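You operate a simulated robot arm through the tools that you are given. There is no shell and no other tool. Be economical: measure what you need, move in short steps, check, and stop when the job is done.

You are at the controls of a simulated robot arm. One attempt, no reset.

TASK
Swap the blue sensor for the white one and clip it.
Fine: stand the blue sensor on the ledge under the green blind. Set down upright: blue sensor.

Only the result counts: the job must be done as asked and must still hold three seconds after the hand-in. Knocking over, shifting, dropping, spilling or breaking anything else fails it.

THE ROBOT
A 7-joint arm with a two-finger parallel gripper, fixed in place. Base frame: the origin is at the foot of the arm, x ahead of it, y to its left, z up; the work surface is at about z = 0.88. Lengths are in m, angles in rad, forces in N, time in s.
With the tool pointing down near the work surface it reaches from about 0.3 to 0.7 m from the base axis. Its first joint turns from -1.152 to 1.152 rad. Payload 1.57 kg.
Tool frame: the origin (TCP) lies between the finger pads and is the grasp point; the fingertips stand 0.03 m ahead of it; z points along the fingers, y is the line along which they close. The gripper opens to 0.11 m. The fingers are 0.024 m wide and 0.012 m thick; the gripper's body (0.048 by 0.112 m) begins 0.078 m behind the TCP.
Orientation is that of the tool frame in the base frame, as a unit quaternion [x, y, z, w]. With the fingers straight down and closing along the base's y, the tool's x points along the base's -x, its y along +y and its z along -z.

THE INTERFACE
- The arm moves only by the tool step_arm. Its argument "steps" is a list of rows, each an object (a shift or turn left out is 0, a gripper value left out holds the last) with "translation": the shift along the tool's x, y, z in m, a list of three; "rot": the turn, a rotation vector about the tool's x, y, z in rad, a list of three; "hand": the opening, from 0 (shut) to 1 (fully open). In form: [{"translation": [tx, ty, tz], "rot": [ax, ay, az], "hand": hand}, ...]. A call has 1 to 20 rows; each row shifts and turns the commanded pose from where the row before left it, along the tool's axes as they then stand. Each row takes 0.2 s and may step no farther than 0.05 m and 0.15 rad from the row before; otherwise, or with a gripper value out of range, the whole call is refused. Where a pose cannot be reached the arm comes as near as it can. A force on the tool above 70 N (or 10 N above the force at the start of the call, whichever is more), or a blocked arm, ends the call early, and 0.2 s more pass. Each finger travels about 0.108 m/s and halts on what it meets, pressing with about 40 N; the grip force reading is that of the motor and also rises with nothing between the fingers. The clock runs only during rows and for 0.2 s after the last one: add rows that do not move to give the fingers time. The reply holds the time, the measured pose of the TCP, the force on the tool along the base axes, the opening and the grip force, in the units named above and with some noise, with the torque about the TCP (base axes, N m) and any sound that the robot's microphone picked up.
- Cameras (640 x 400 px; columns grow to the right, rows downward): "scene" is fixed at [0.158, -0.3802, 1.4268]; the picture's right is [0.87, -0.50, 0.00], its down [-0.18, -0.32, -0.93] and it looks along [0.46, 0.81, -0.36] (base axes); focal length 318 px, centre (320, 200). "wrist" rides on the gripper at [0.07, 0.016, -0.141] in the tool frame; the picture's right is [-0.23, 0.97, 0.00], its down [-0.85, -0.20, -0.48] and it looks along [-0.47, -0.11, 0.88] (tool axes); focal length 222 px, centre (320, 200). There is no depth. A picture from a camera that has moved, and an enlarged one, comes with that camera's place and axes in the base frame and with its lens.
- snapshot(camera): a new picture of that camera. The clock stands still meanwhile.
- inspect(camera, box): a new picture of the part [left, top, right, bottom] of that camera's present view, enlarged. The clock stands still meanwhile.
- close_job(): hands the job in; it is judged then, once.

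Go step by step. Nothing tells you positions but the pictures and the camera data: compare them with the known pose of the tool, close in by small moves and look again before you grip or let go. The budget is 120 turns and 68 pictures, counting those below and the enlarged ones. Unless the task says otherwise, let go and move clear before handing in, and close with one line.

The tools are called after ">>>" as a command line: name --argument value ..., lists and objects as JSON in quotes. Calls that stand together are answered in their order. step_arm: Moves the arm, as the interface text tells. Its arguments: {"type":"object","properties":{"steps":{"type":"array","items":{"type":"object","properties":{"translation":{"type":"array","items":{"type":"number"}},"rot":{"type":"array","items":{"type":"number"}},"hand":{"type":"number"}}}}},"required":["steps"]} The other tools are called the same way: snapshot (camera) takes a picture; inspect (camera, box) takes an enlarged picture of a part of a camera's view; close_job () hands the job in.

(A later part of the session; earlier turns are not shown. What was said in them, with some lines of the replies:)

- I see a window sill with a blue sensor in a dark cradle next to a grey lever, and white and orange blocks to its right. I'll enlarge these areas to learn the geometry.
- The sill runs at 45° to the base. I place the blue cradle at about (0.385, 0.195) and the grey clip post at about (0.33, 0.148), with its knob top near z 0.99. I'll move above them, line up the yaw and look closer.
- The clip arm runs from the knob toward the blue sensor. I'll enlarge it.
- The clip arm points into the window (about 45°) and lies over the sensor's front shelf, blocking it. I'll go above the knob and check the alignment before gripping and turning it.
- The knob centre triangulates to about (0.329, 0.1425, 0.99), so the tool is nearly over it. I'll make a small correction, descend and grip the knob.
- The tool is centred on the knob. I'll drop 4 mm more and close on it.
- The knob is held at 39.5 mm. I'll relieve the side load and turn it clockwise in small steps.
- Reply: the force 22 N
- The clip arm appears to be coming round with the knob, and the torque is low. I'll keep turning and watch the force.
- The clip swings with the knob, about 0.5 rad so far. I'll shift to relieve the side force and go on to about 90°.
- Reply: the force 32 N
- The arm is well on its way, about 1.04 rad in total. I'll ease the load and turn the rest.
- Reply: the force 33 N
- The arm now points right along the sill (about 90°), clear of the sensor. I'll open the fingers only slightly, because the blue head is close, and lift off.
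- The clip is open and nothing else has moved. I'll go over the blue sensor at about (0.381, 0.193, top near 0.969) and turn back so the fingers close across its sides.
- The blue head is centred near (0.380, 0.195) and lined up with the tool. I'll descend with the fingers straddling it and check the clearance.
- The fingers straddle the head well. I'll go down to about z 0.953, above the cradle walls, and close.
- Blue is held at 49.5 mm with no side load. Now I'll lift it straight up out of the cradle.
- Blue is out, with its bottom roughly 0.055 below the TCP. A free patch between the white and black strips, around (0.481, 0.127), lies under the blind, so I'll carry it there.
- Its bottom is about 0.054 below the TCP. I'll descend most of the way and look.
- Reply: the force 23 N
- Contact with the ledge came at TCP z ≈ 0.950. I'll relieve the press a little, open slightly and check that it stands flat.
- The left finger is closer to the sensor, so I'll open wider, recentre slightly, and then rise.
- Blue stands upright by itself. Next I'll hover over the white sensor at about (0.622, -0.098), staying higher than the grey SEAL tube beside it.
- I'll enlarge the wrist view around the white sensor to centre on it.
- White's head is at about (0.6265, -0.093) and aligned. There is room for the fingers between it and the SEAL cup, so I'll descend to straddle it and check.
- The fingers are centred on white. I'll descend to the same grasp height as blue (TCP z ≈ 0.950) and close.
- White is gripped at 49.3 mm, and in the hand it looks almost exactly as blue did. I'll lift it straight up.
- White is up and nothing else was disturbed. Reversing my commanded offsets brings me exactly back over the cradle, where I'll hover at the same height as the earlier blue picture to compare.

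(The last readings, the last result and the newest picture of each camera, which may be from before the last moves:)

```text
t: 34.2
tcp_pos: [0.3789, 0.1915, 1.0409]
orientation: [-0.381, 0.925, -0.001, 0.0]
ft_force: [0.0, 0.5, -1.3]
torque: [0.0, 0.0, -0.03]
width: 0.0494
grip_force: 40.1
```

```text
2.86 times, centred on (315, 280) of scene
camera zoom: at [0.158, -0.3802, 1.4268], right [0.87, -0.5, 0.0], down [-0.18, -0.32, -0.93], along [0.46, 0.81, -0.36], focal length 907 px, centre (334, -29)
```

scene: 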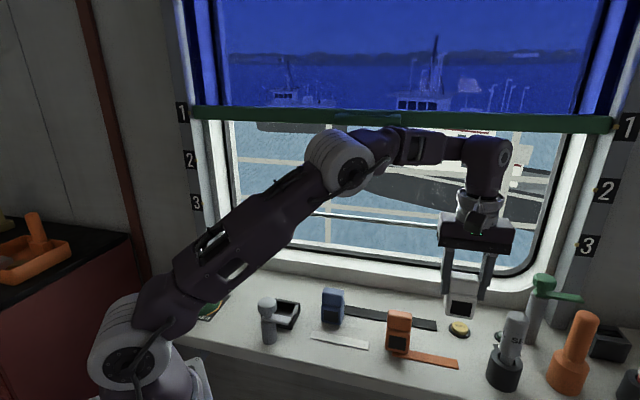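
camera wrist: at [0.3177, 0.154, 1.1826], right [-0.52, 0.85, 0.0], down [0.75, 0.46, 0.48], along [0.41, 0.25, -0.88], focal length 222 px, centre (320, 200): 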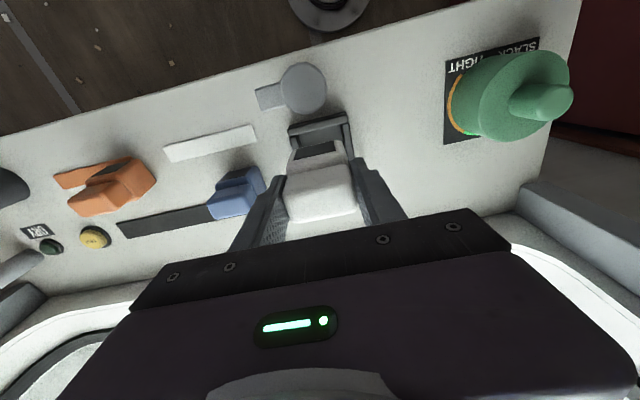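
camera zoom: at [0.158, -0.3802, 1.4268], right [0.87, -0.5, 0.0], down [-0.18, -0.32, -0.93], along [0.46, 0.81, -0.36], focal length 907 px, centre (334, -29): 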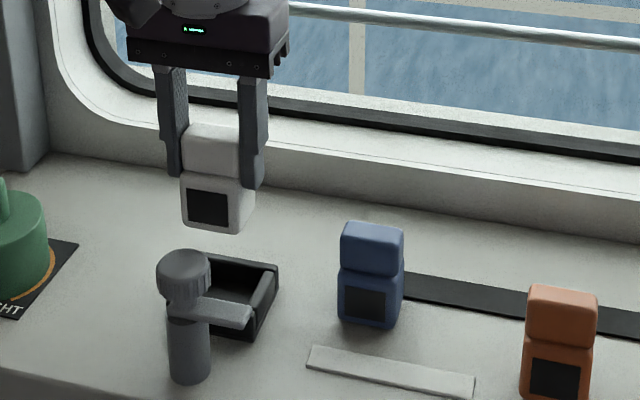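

White sits about 3–5 mm nearer the front in the hand than blue did. I'll correct that, lower to just above the cradle, and compare directly.

>>> step_arm --steps '[{"translation": [-0.0035, 0, 0.03]}, {"translation": [0, 0, 0.03]}, {}]'

>>> inspect --camera "wrist" --box '[260, 90, 380, 210]'

>>> inspect --camera "scene" --box '[240, 250, 320, 340]'

```text
t: 35.0
tcp_pos: [0.3799, 0.1948, 0.983]
orientation: [-0.381, 0.925, -0.001, 0.0]
ft_force: [0.1, 0.4, -0.5]
torque: [0.01, 0.0, -0.01]
width: 0.0494
grip_force: 40.1
```

```text
3.33 times, centred on (320, 150) of wrist
camera zoom: at [0.3204, 0.1566, 1.124], right [-0.52, 0.85, 0.0], down [0.75, 0.46, 0.48], along [0.41, 0.25, -0.88], focal length 740 px, centre (320, 367)
```

zoom: 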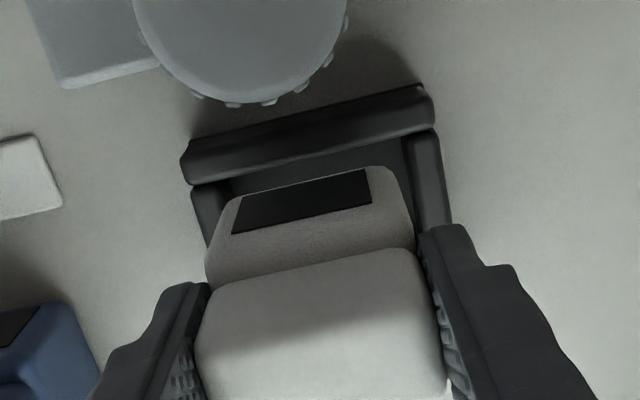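

```text
4.44 times, centred on (280, 295) of scene
camera zoom: at [0.158, -0.3802, 1.4268], right [0.87, -0.5, 0.0], down [-0.18, -0.32, -0.93], along [0.46, 0.81, -0.36], focal length 1411 px, centre (498, -222)
```

zoom: 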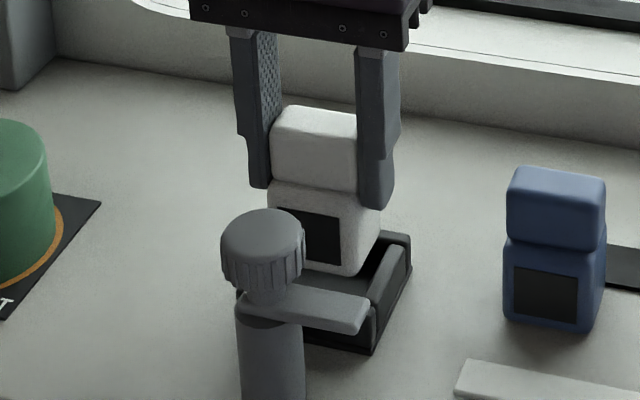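

Laterally it looks centred over the cradle. I'll lower it gently in small steps and watch the force.

>>> step_arm --steps '[{"translation": [0, 0, 0.008]}, {"translation": [0, 0, 0.007]}, {"translation": [0, 0, 0.004]}, {}]'

>>> inspect --camera "wrist" --box '[260, 90, 380, 210]'

>>> inspect --camera "scene" --box '[240, 250, 320, 340]'

```text
t: 36.0
tcp_pos: [0.3824, 0.1948, 0.9613]
orientation: [-0.38, 0.925, 0.0, 0.0]
ft_force: [-0.1, -1.2, -1.2]
torque: [-0.04, 0.0, 0.01]
width: 0.0495
grip_force: 39.8
```

```text
3.33 times, centred on (320, 150) of wrist
camera zoom: at [0.3208, 0.1567, 1.103], right [-0.52, 0.85, 0.0], down [0.75, 0.46, 0.48], along [0.41, 0.25, -0.88], focal length 740 px, centre (320, 367)
```

zoom: 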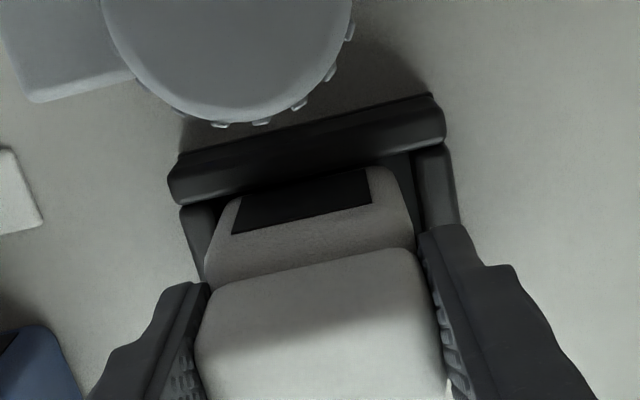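

```text
4.44 times, centred on (280, 295) of scene
camera zoom: at [0.158, -0.3802, 1.4268], right [0.87, -0.5, 0.0], down [-0.18, -0.32, -0.93], along [0.46, 0.81, -0.36], focal length 1411 px, centre (498, -222)
```

zoom: 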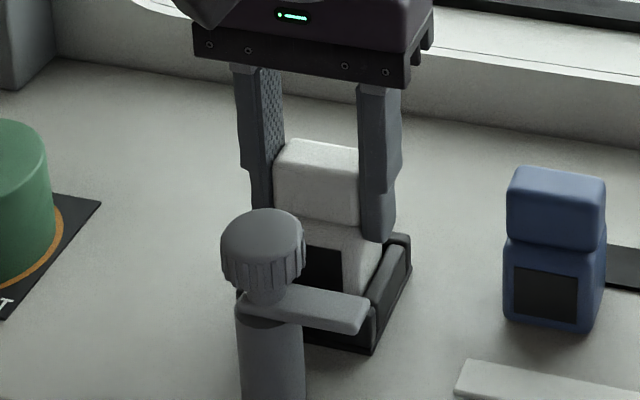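

It's entering the cradle with no contact force. I'll continue in 2–3 mm steps until it seats.

>>> step_arm --steps '[{"translation": [0, 0, 0.003]}, {"translation": [0, 0, 0.002]}, {"translation": [0, 0, 0.002]}, {}]'

```text
t: 37.0
tcp_pos: [0.3826, 0.1943, 0.9554]
orientation: [-0.38, 0.925, 0.0, 0.0]
ft_force: [0.2, 0.0, -1.3]
torque: [0.0, 0.0, -0.03]
width: 0.0492
grip_force: 39.8
```

>>> step_arm --steps '[{"translation": [0, 0, 0.0015]}, {"translation": [0, 0, 0.0015]}, {}]'

>>> inspect --camera "scene" --box '[240, 250, 320, 340]'

```text
t: 37.8
tcp_pos: [0.3818, 0.1971, 0.9537]
orientation: [-0.38, 0.925, 0.0, 0.0]
ft_force: [-0.3, -0.1, -1.4]
torque: [0.01, 0.03, 0.0]
width: 0.0495
grip_force: 40.1
```

```text
4.44 times, centred on (280, 295) of scene
camera zoom: at [0.158, -0.3802, 1.4268], right [0.87, -0.5, 0.0], down [-0.18, -0.32, -0.93], along [0.46, 0.81, -0.36], focal length 1411 px, centre (498, -222)
```

zoom: 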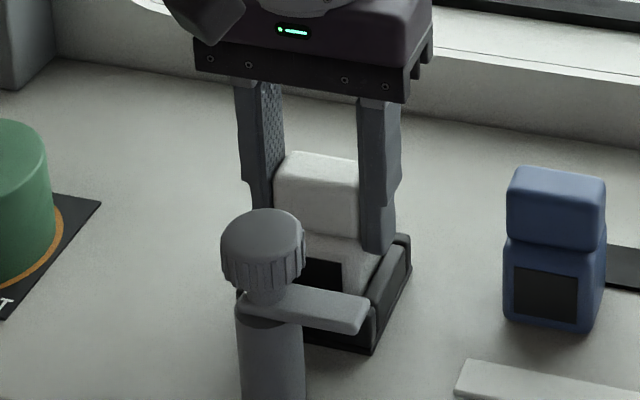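

It's still hanging free (the reading is just its weight). I'll continue down in 1 mm steps.

>>> step_arm --steps '[{"translation": [0, 0, 0.001]}, {"translation": [0, 0, 0.001]}, {}]'

```text
t: 38.6
tcp_pos: [0.3827, 0.1962, 0.9526]
orientation: [-0.38, 0.925, 0.0, 0.001]
ft_force: [-7.7, -0.6, 22.9]
torque: [0.18, 0.26, 0.06]
width: 0.0497
grip_force: 39.5
```

It made contact at TCP z ≈ 0.9526, which matches blue's seated height. I'll relieve the load, open gently and check the seat.

>>> step_arm --steps '[{"translation": [0, 0, -0.001]}, {"hand": 0.52}, {"hand": 0.6}, {}, {}]'

>>> inspect --camera "wrist" --box '[240, 80, 400, 240]'

>>> inspect --camera "scene" --box '[240, 250, 320, 340]'

```text
t: 39.8
tcp_pos: [0.3832, 0.1964, 0.9519]
orientation: [-0.38, 0.925, 0.0, 0.0]
ft_force: [0.2, 0.5, -0.6]
torque: [0.01, -0.03, -0.02]
width: 0.0663
grip_force: 0.1
```

```text
2.50 times, centred on (320, 160) of wrist
camera zoom: at [0.3223, 0.1589, 1.0927], right [-0.52, 0.85, 0.0], down [0.75, 0.46, 0.48], along [0.41, 0.25, -0.88], focal length 555 px, centre (320, 300)
```

zoom: 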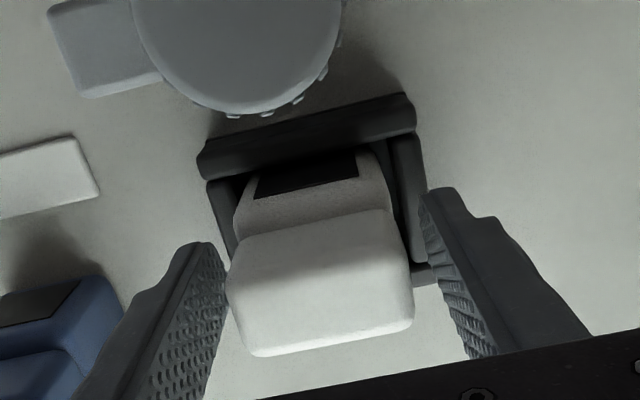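

```text
4.44 times, centred on (280, 295) of scene
camera zoom: at [0.158, -0.3802, 1.4268], right [0.87, -0.5, 0.0], down [-0.18, -0.32, -0.93], along [0.46, 0.81, -0.36], focal length 1411 px, centre (498, -222)
```

zoom: 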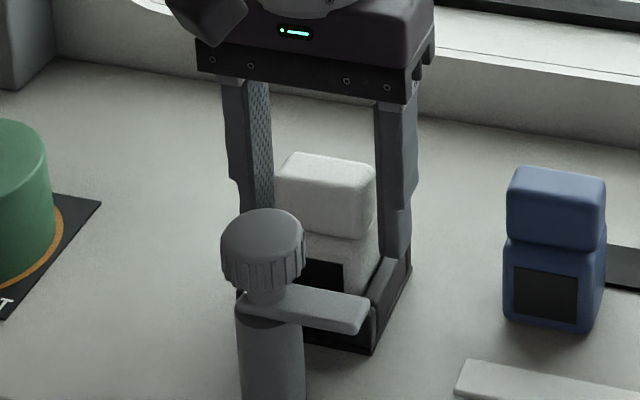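

White's head is at blue's former height within a pixel or two, so it's seated. I'll open a bit more and rise clear, then go over the knob with the fingers along the sill depth.

>>> step_arm --steps '[{"hand": 0.7}, {}, {"translation": [0, 0, -0.02]}, {"translation": [0, 0, -0.04]}, {"translation": [0, 0, -0.05]}, {"translation": [0, 0, -0.03]}, {}]'

>>> inspect --camera "wrist" --box '[240, 70, 400, 200]'

>>> inspect --camera "scene" --box '[240, 260, 350, 345]'

```text
t: 41.4
tcp_pos: [0.3806, 0.1975, 1.0932]
orientation: [-0.381, 0.925, 0.0, 0.0]
ft_force: [0.3, 0.4, 0.0]
torque: [0.03, -0.02, -0.04]
width: 0.0768
grip_force: 0.2
```

```text
3.08 times, centred on (320, 135) of wrist
camera zoom: at [0.3196, 0.159, 1.2336], right [-0.52, 0.85, 0.0], down [0.75, 0.46, 0.48], along [0.41, 0.25, -0.88], focal length 684 px, centre (320, 400)
```

zoom: 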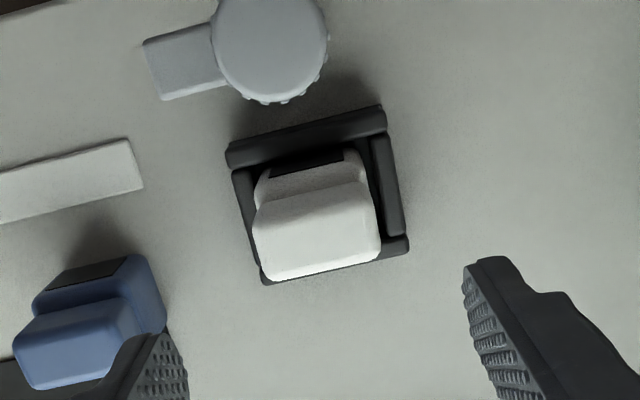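

```text
4.71 times, centred on (295, 302) of scene
camera zoom: at [0.158, -0.3802, 1.4268], right [0.87, -0.5, 0.0], down [-0.18, -0.32, -0.93], along [0.46, 0.81, -0.36], focal length 1494 px, centre (438, -282)
```

zoom: 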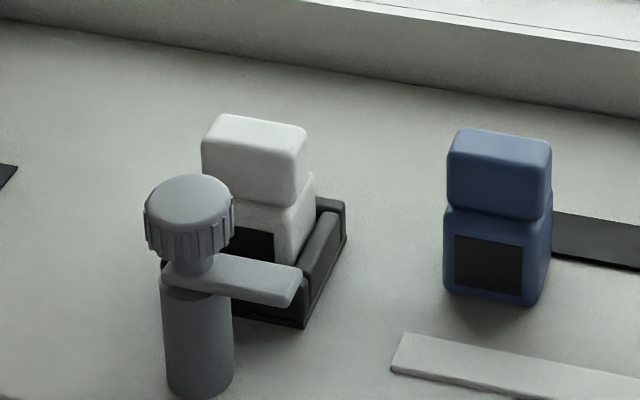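

White is seated with the clip arm along the sill. Now I'll move above the knob, turn the tool 90° and prepare to grip it with a narrow opening.

>>> step_arm --steps '[{"translation": [0.0365, 0, 0], "hand": 0.52}, {"translation": [0.0365, 0, 0]}, {"rot": [0, 0, 0.143]}, {"rot": [0, 0, 0.143]}, {"rot": [0, 0, 0.143]}, {"rot": [0, 0, 0.143]}, {"rot": [0, 0, 0.143]}, {"rot": [0, 0, 0.143]}, {"rot": [0, 0, 0.143]}, {"rot": [0, 0, 0.143]}, {"rot": [0, 0, 0.143]}, {"rot": [0, 0, 0.143]}, {"rot": [0, 0, 0.141]}, {"translation": [0, 0, 0.04]}, {}]'

>>> inspect --camera "wrist" --box '[240, 100, 440, 240]'

>>> inspect --camera "scene" --box '[225, 235, 335, 345]'

```text
t: 44.6
tcp_pos: [0.3291, 0.1466, 1.0516]
orientation: [0.386, 0.922, 0.001, 0.0]
ft_force: [0.3, -0.1, -0.2]
torque: [-0.01, 0.0, 0.03]
width: 0.0573
grip_force: 0.1
```

```text
2.86 times, centred on (340, 170) of wrist
camera zoom: at [0.2937, 0.2074, 1.1917], right [0.85, 0.52, 0.0], down [0.46, -0.75, 0.48], along [0.25, -0.41, -0.88], focal length 635 px, centre (263, 286)
```

zoom: 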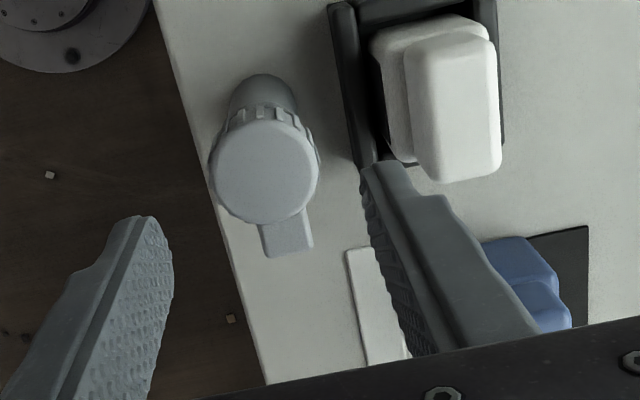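

```text
3.64 times, centred on (280, 290) of scene
camera zoom: at [0.158, -0.3802, 1.4268], right [0.87, -0.5, 0.0], down [-0.18, -0.32, -0.93], along [0.46, 0.81, -0.36], focal length 1155 px, centre (466, -127)
```

zoom: 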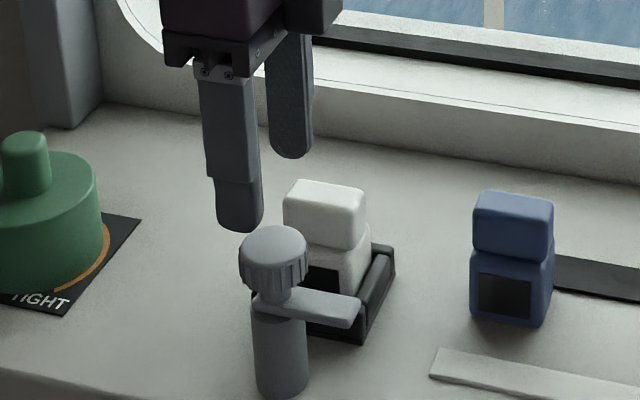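

The tool is centred on the knob within about 1–2 mm. I'll descend and close on it.

>>> step_arm --steps '[{"translation": [0, 0, 0.025]}, {"translation": [0, 0, 0.02]}, {"translation": [0, 0, 0.01]}, {}, {"hand": 0.42}, {"hand": 0.25}, {"hand": 0.2}, {}, {}]'

>>> inspect --camera "scene" --box '[225, 235, 335, 345]'

```text
t: 46.6
tcp_pos: [0.33, 0.1475, 0.9968]
orientation: [0.385, 0.923, 0.001, 0.0]
ft_force: [8.4, 10.3, -13.4]
torque: [0.09, 0.07, 0.02]
width: 0.0397
grip_force: 45.0
```

```text
3.64 times, centred on (280, 290) of scene
camera zoom: at [0.1584, -0.3798, 1.4269], right [0.87, -0.5, 0.0], down [-0.18, -0.32, -0.93], along [0.46, 0.81, -0.37], focal length 1155 px, centre (466, -127)
```

zoom: 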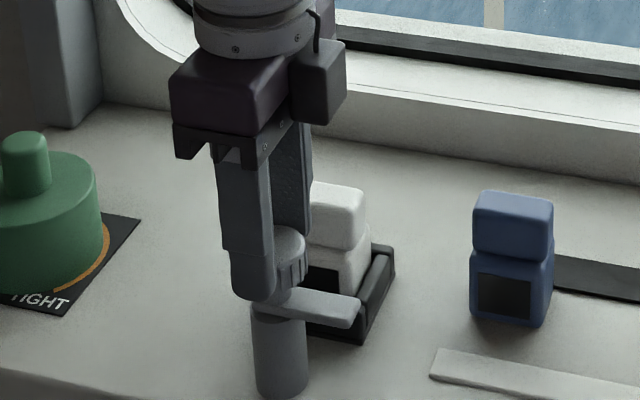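

The knob is gripped. I'll turn it counter-clockwise, back toward the sensor, in stages while watching the load.

>>> step_arm --steps '[{"translation": [0, 0.001, 0]}, {"rot": [0, 0, -0.09]}, {"rot": [0, 0, -0.09]}, {"rot": [0, 0, -0.09]}, {"rot": [0, 0, -0.09]}, {"rot": [0, 0, -0.09]}, {"rot": [0, 0, -0.09]}, {}]'

>>> inspect --camera "scene" --box '[225, 235, 335, 345]'

```text
t: 48.4
tcp_pos: [0.331, 0.1466, 0.9982]
orientation: [0.124, 0.992, -0.001, 0.001]
ft_force: [-8.9, 10.5, 17.0]
torque: [-0.03, 1.31, 0.0]
width: 0.0395
grip_force: 45.1
```

```text
3.64 times, centred on (280, 290) of scene
camera zoom: at [0.1576, -0.38, 1.427], right [0.87, -0.5, 0.0], down [-0.18, -0.32, -0.93], along [0.46, 0.81, -0.36], focal length 1155 px, centre (466, -127)
```

zoom: 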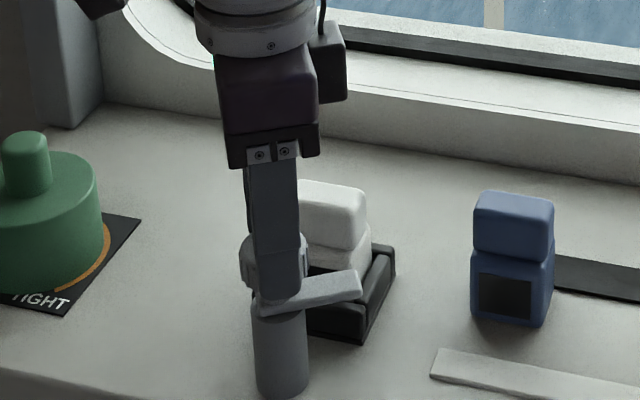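

The clip follows. I'll continue another 0.54 rad.

>>> step_arm --steps '[{"rot": [0, 0, -0.09]}, {"rot": [0, 0, -0.09]}, {"rot": [0, 0, -0.09]}, {"rot": [0, 0, -0.09]}, {"rot": [0, 0, -0.09]}, {"rot": [0, 0, -0.09]}, {}]'

>>> inspect --camera "scene" --box '[225, 235, 335, 345]'

```text
t: 50.0
tcp_pos: [0.3315, 0.1474, 0.9969]
orientation: [-0.146, 0.989, 0.001, 0.001]
ft_force: [5.2, 16.2, 1.8]
torque: [0.67, -1.28, 0.0]
width: 0.0395
grip_force: 45.1
```

```text
3.64 times, centred on (280, 290) of scene
camera zoom: at [0.1581, -0.3797, 1.427], right [0.87, -0.5, 0.0], down [-0.18, -0.32, -0.93], along [0.46, 0.81, -0.37], focal length 1155 px, centre (466, -127)
```

zoom: 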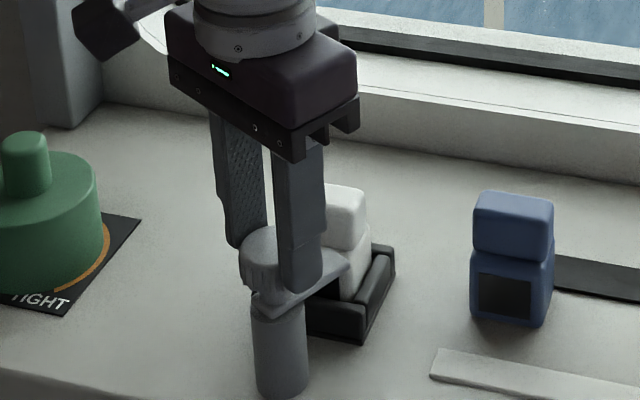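

About 0.49 rad remains. I'll turn it in smaller steps to the closed position.

>>> step_arm --steps '[{"rot": [0, 0, -0.08]}, {"rot": [0, 0, -0.08]}, {"rot": [0, 0, -0.08]}, {"rot": [0, 0, -0.08]}, {"rot": [0, 0, -0.08]}, {"rot": [0, 0, -0.09]}, {}]'

>>> inspect --camera "wrist" --box '[240, 100, 440, 240]'

>>> inspect --camera "scene" --box '[225, 235, 335, 345]'

```text
t: 51.6
tcp_pos: [0.3312, 0.1465, 0.9961]
orientation: [-0.381, 0.925, 0.0, 0.0]
ft_force: [-5.7, 20.8, 31.1]
torque: [0.97, 0.36, -0.15]
width: 0.0395
grip_force: 45.1
```

```text
2.86 times, centred on (340, 170) of wrist
camera zoom: at [0.2703, 0.109, 1.1374], right [-0.52, 0.85, 0.0], down [0.75, 0.46, 0.48], along [0.41, 0.25, -0.88], focal length 635 px, centre (263, 286)
```

zoom: 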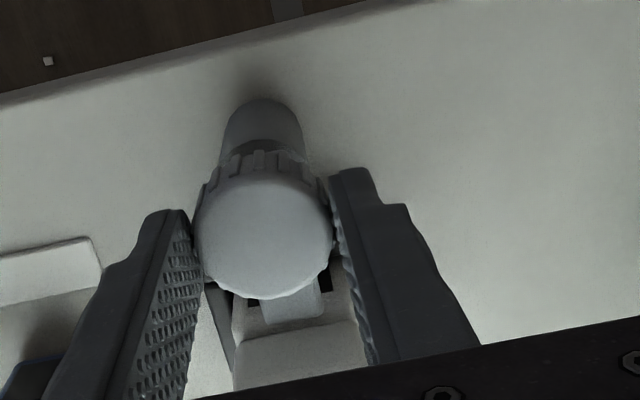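

```text
3.64 times, centred on (280, 290) of scene
camera zoom: at [0.1575, -0.3797, 1.427], right [0.87, -0.5, 0.0], down [-0.18, -0.32, -0.93], along [0.46, 0.81, -0.36], focal length 1155 px, centre (466, -127)
```

zoom: 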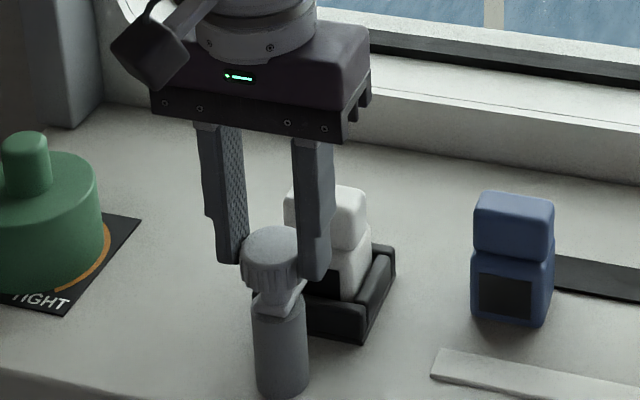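

The arm is back over white's front shelf. I'll nudge it slightly to make sure it's fully home, then release and lift.

>>> step_arm --steps '[{"rot": [0, 0, -0.04]}, {}]'

>>> step_arm --steps '[{"hand": 0.45}, {"hand": 0.6}, {}, {"translation": [0, 0, -0.02]}, {"translation": [0, 0, -0.04]}, {"translation": [0, 0, -0.05]}, {"translation": [0, 0, -0.05]}, {}]'

>>> inspect --camera "wrist" --box '[270, 80, 370, 180]'

>>> inspect --camera "scene" --box '[225, 260, 365, 345]'

>>> snapshot --camera "scene"

```text
t: 52.2
tcp_pos: [0.3304, 0.1473, 0.9963]
orientation: [-0.399, 0.917, 0.0, 0.0]
ft_force: [-2.9, 22.9, -0.1]
torque: [1.26, -0.1, -0.43]
width: 0.0396
grip_force: 44.4
```

```text
t: 54.0
tcp_pos: [0.3335, 0.1459, 1.1587]
orientation: [-0.4, 0.917, 0.0, 0.0]
ft_force: [-0.2, -0.5, 1.0]
torque: [0.03, -0.02, 0.0]
width: 0.066
grip_force: 0.1
```

```text
4.00 times, centred on (320, 130) of wrist
camera zoom: at [0.2742, 0.1064, 1.2993], right [-0.56, 0.83, 0.0], down [0.73, 0.49, 0.48], along [0.4, 0.27, -0.88], focal length 888 px, centre (320, 480)
```

zoom: 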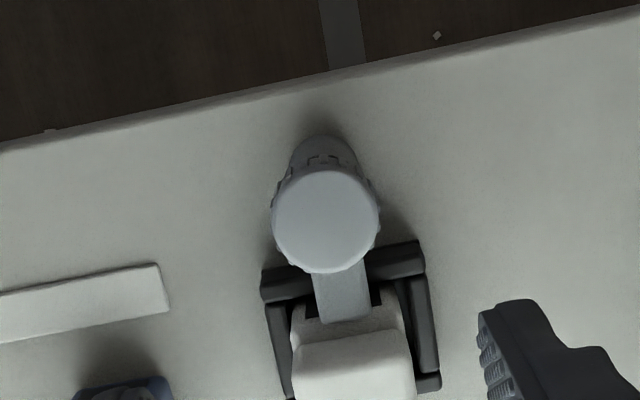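

```text
4.57 times, centred on (295, 302) of scene
camera zoom: at [0.158, -0.3802, 1.4268], right [0.87, -0.5, 0.0], down [-0.18, -0.32, -0.93], along [0.46, 0.81, -0.36], focal length 1452 px, centre (434, -269)
```

zoom: 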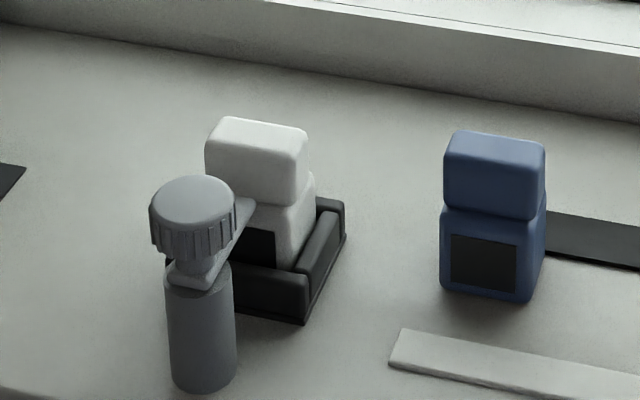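

```text
4 pictures are left
```

scene: 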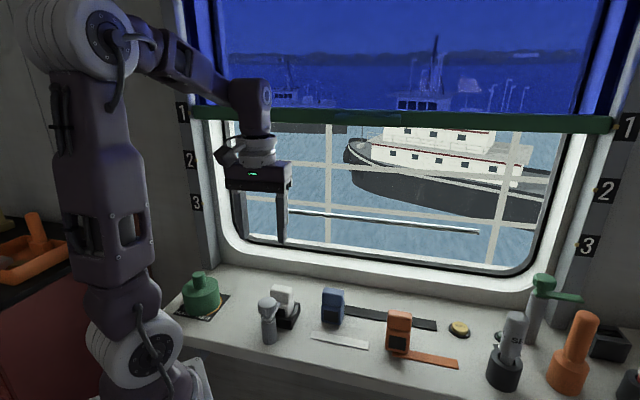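

White is in the cradle with the clip arm over its shelf as blue had it. Blue stands upright on the ledge under the blind, everything else is in place and the arm is clear, so I'm handing in.

>>> close_job

```text
The job is handed in.
```

The white sensor is seated in the cradle and clipped, and the blue sensor stands upright on the ledge under the green blind; the job is handed in.
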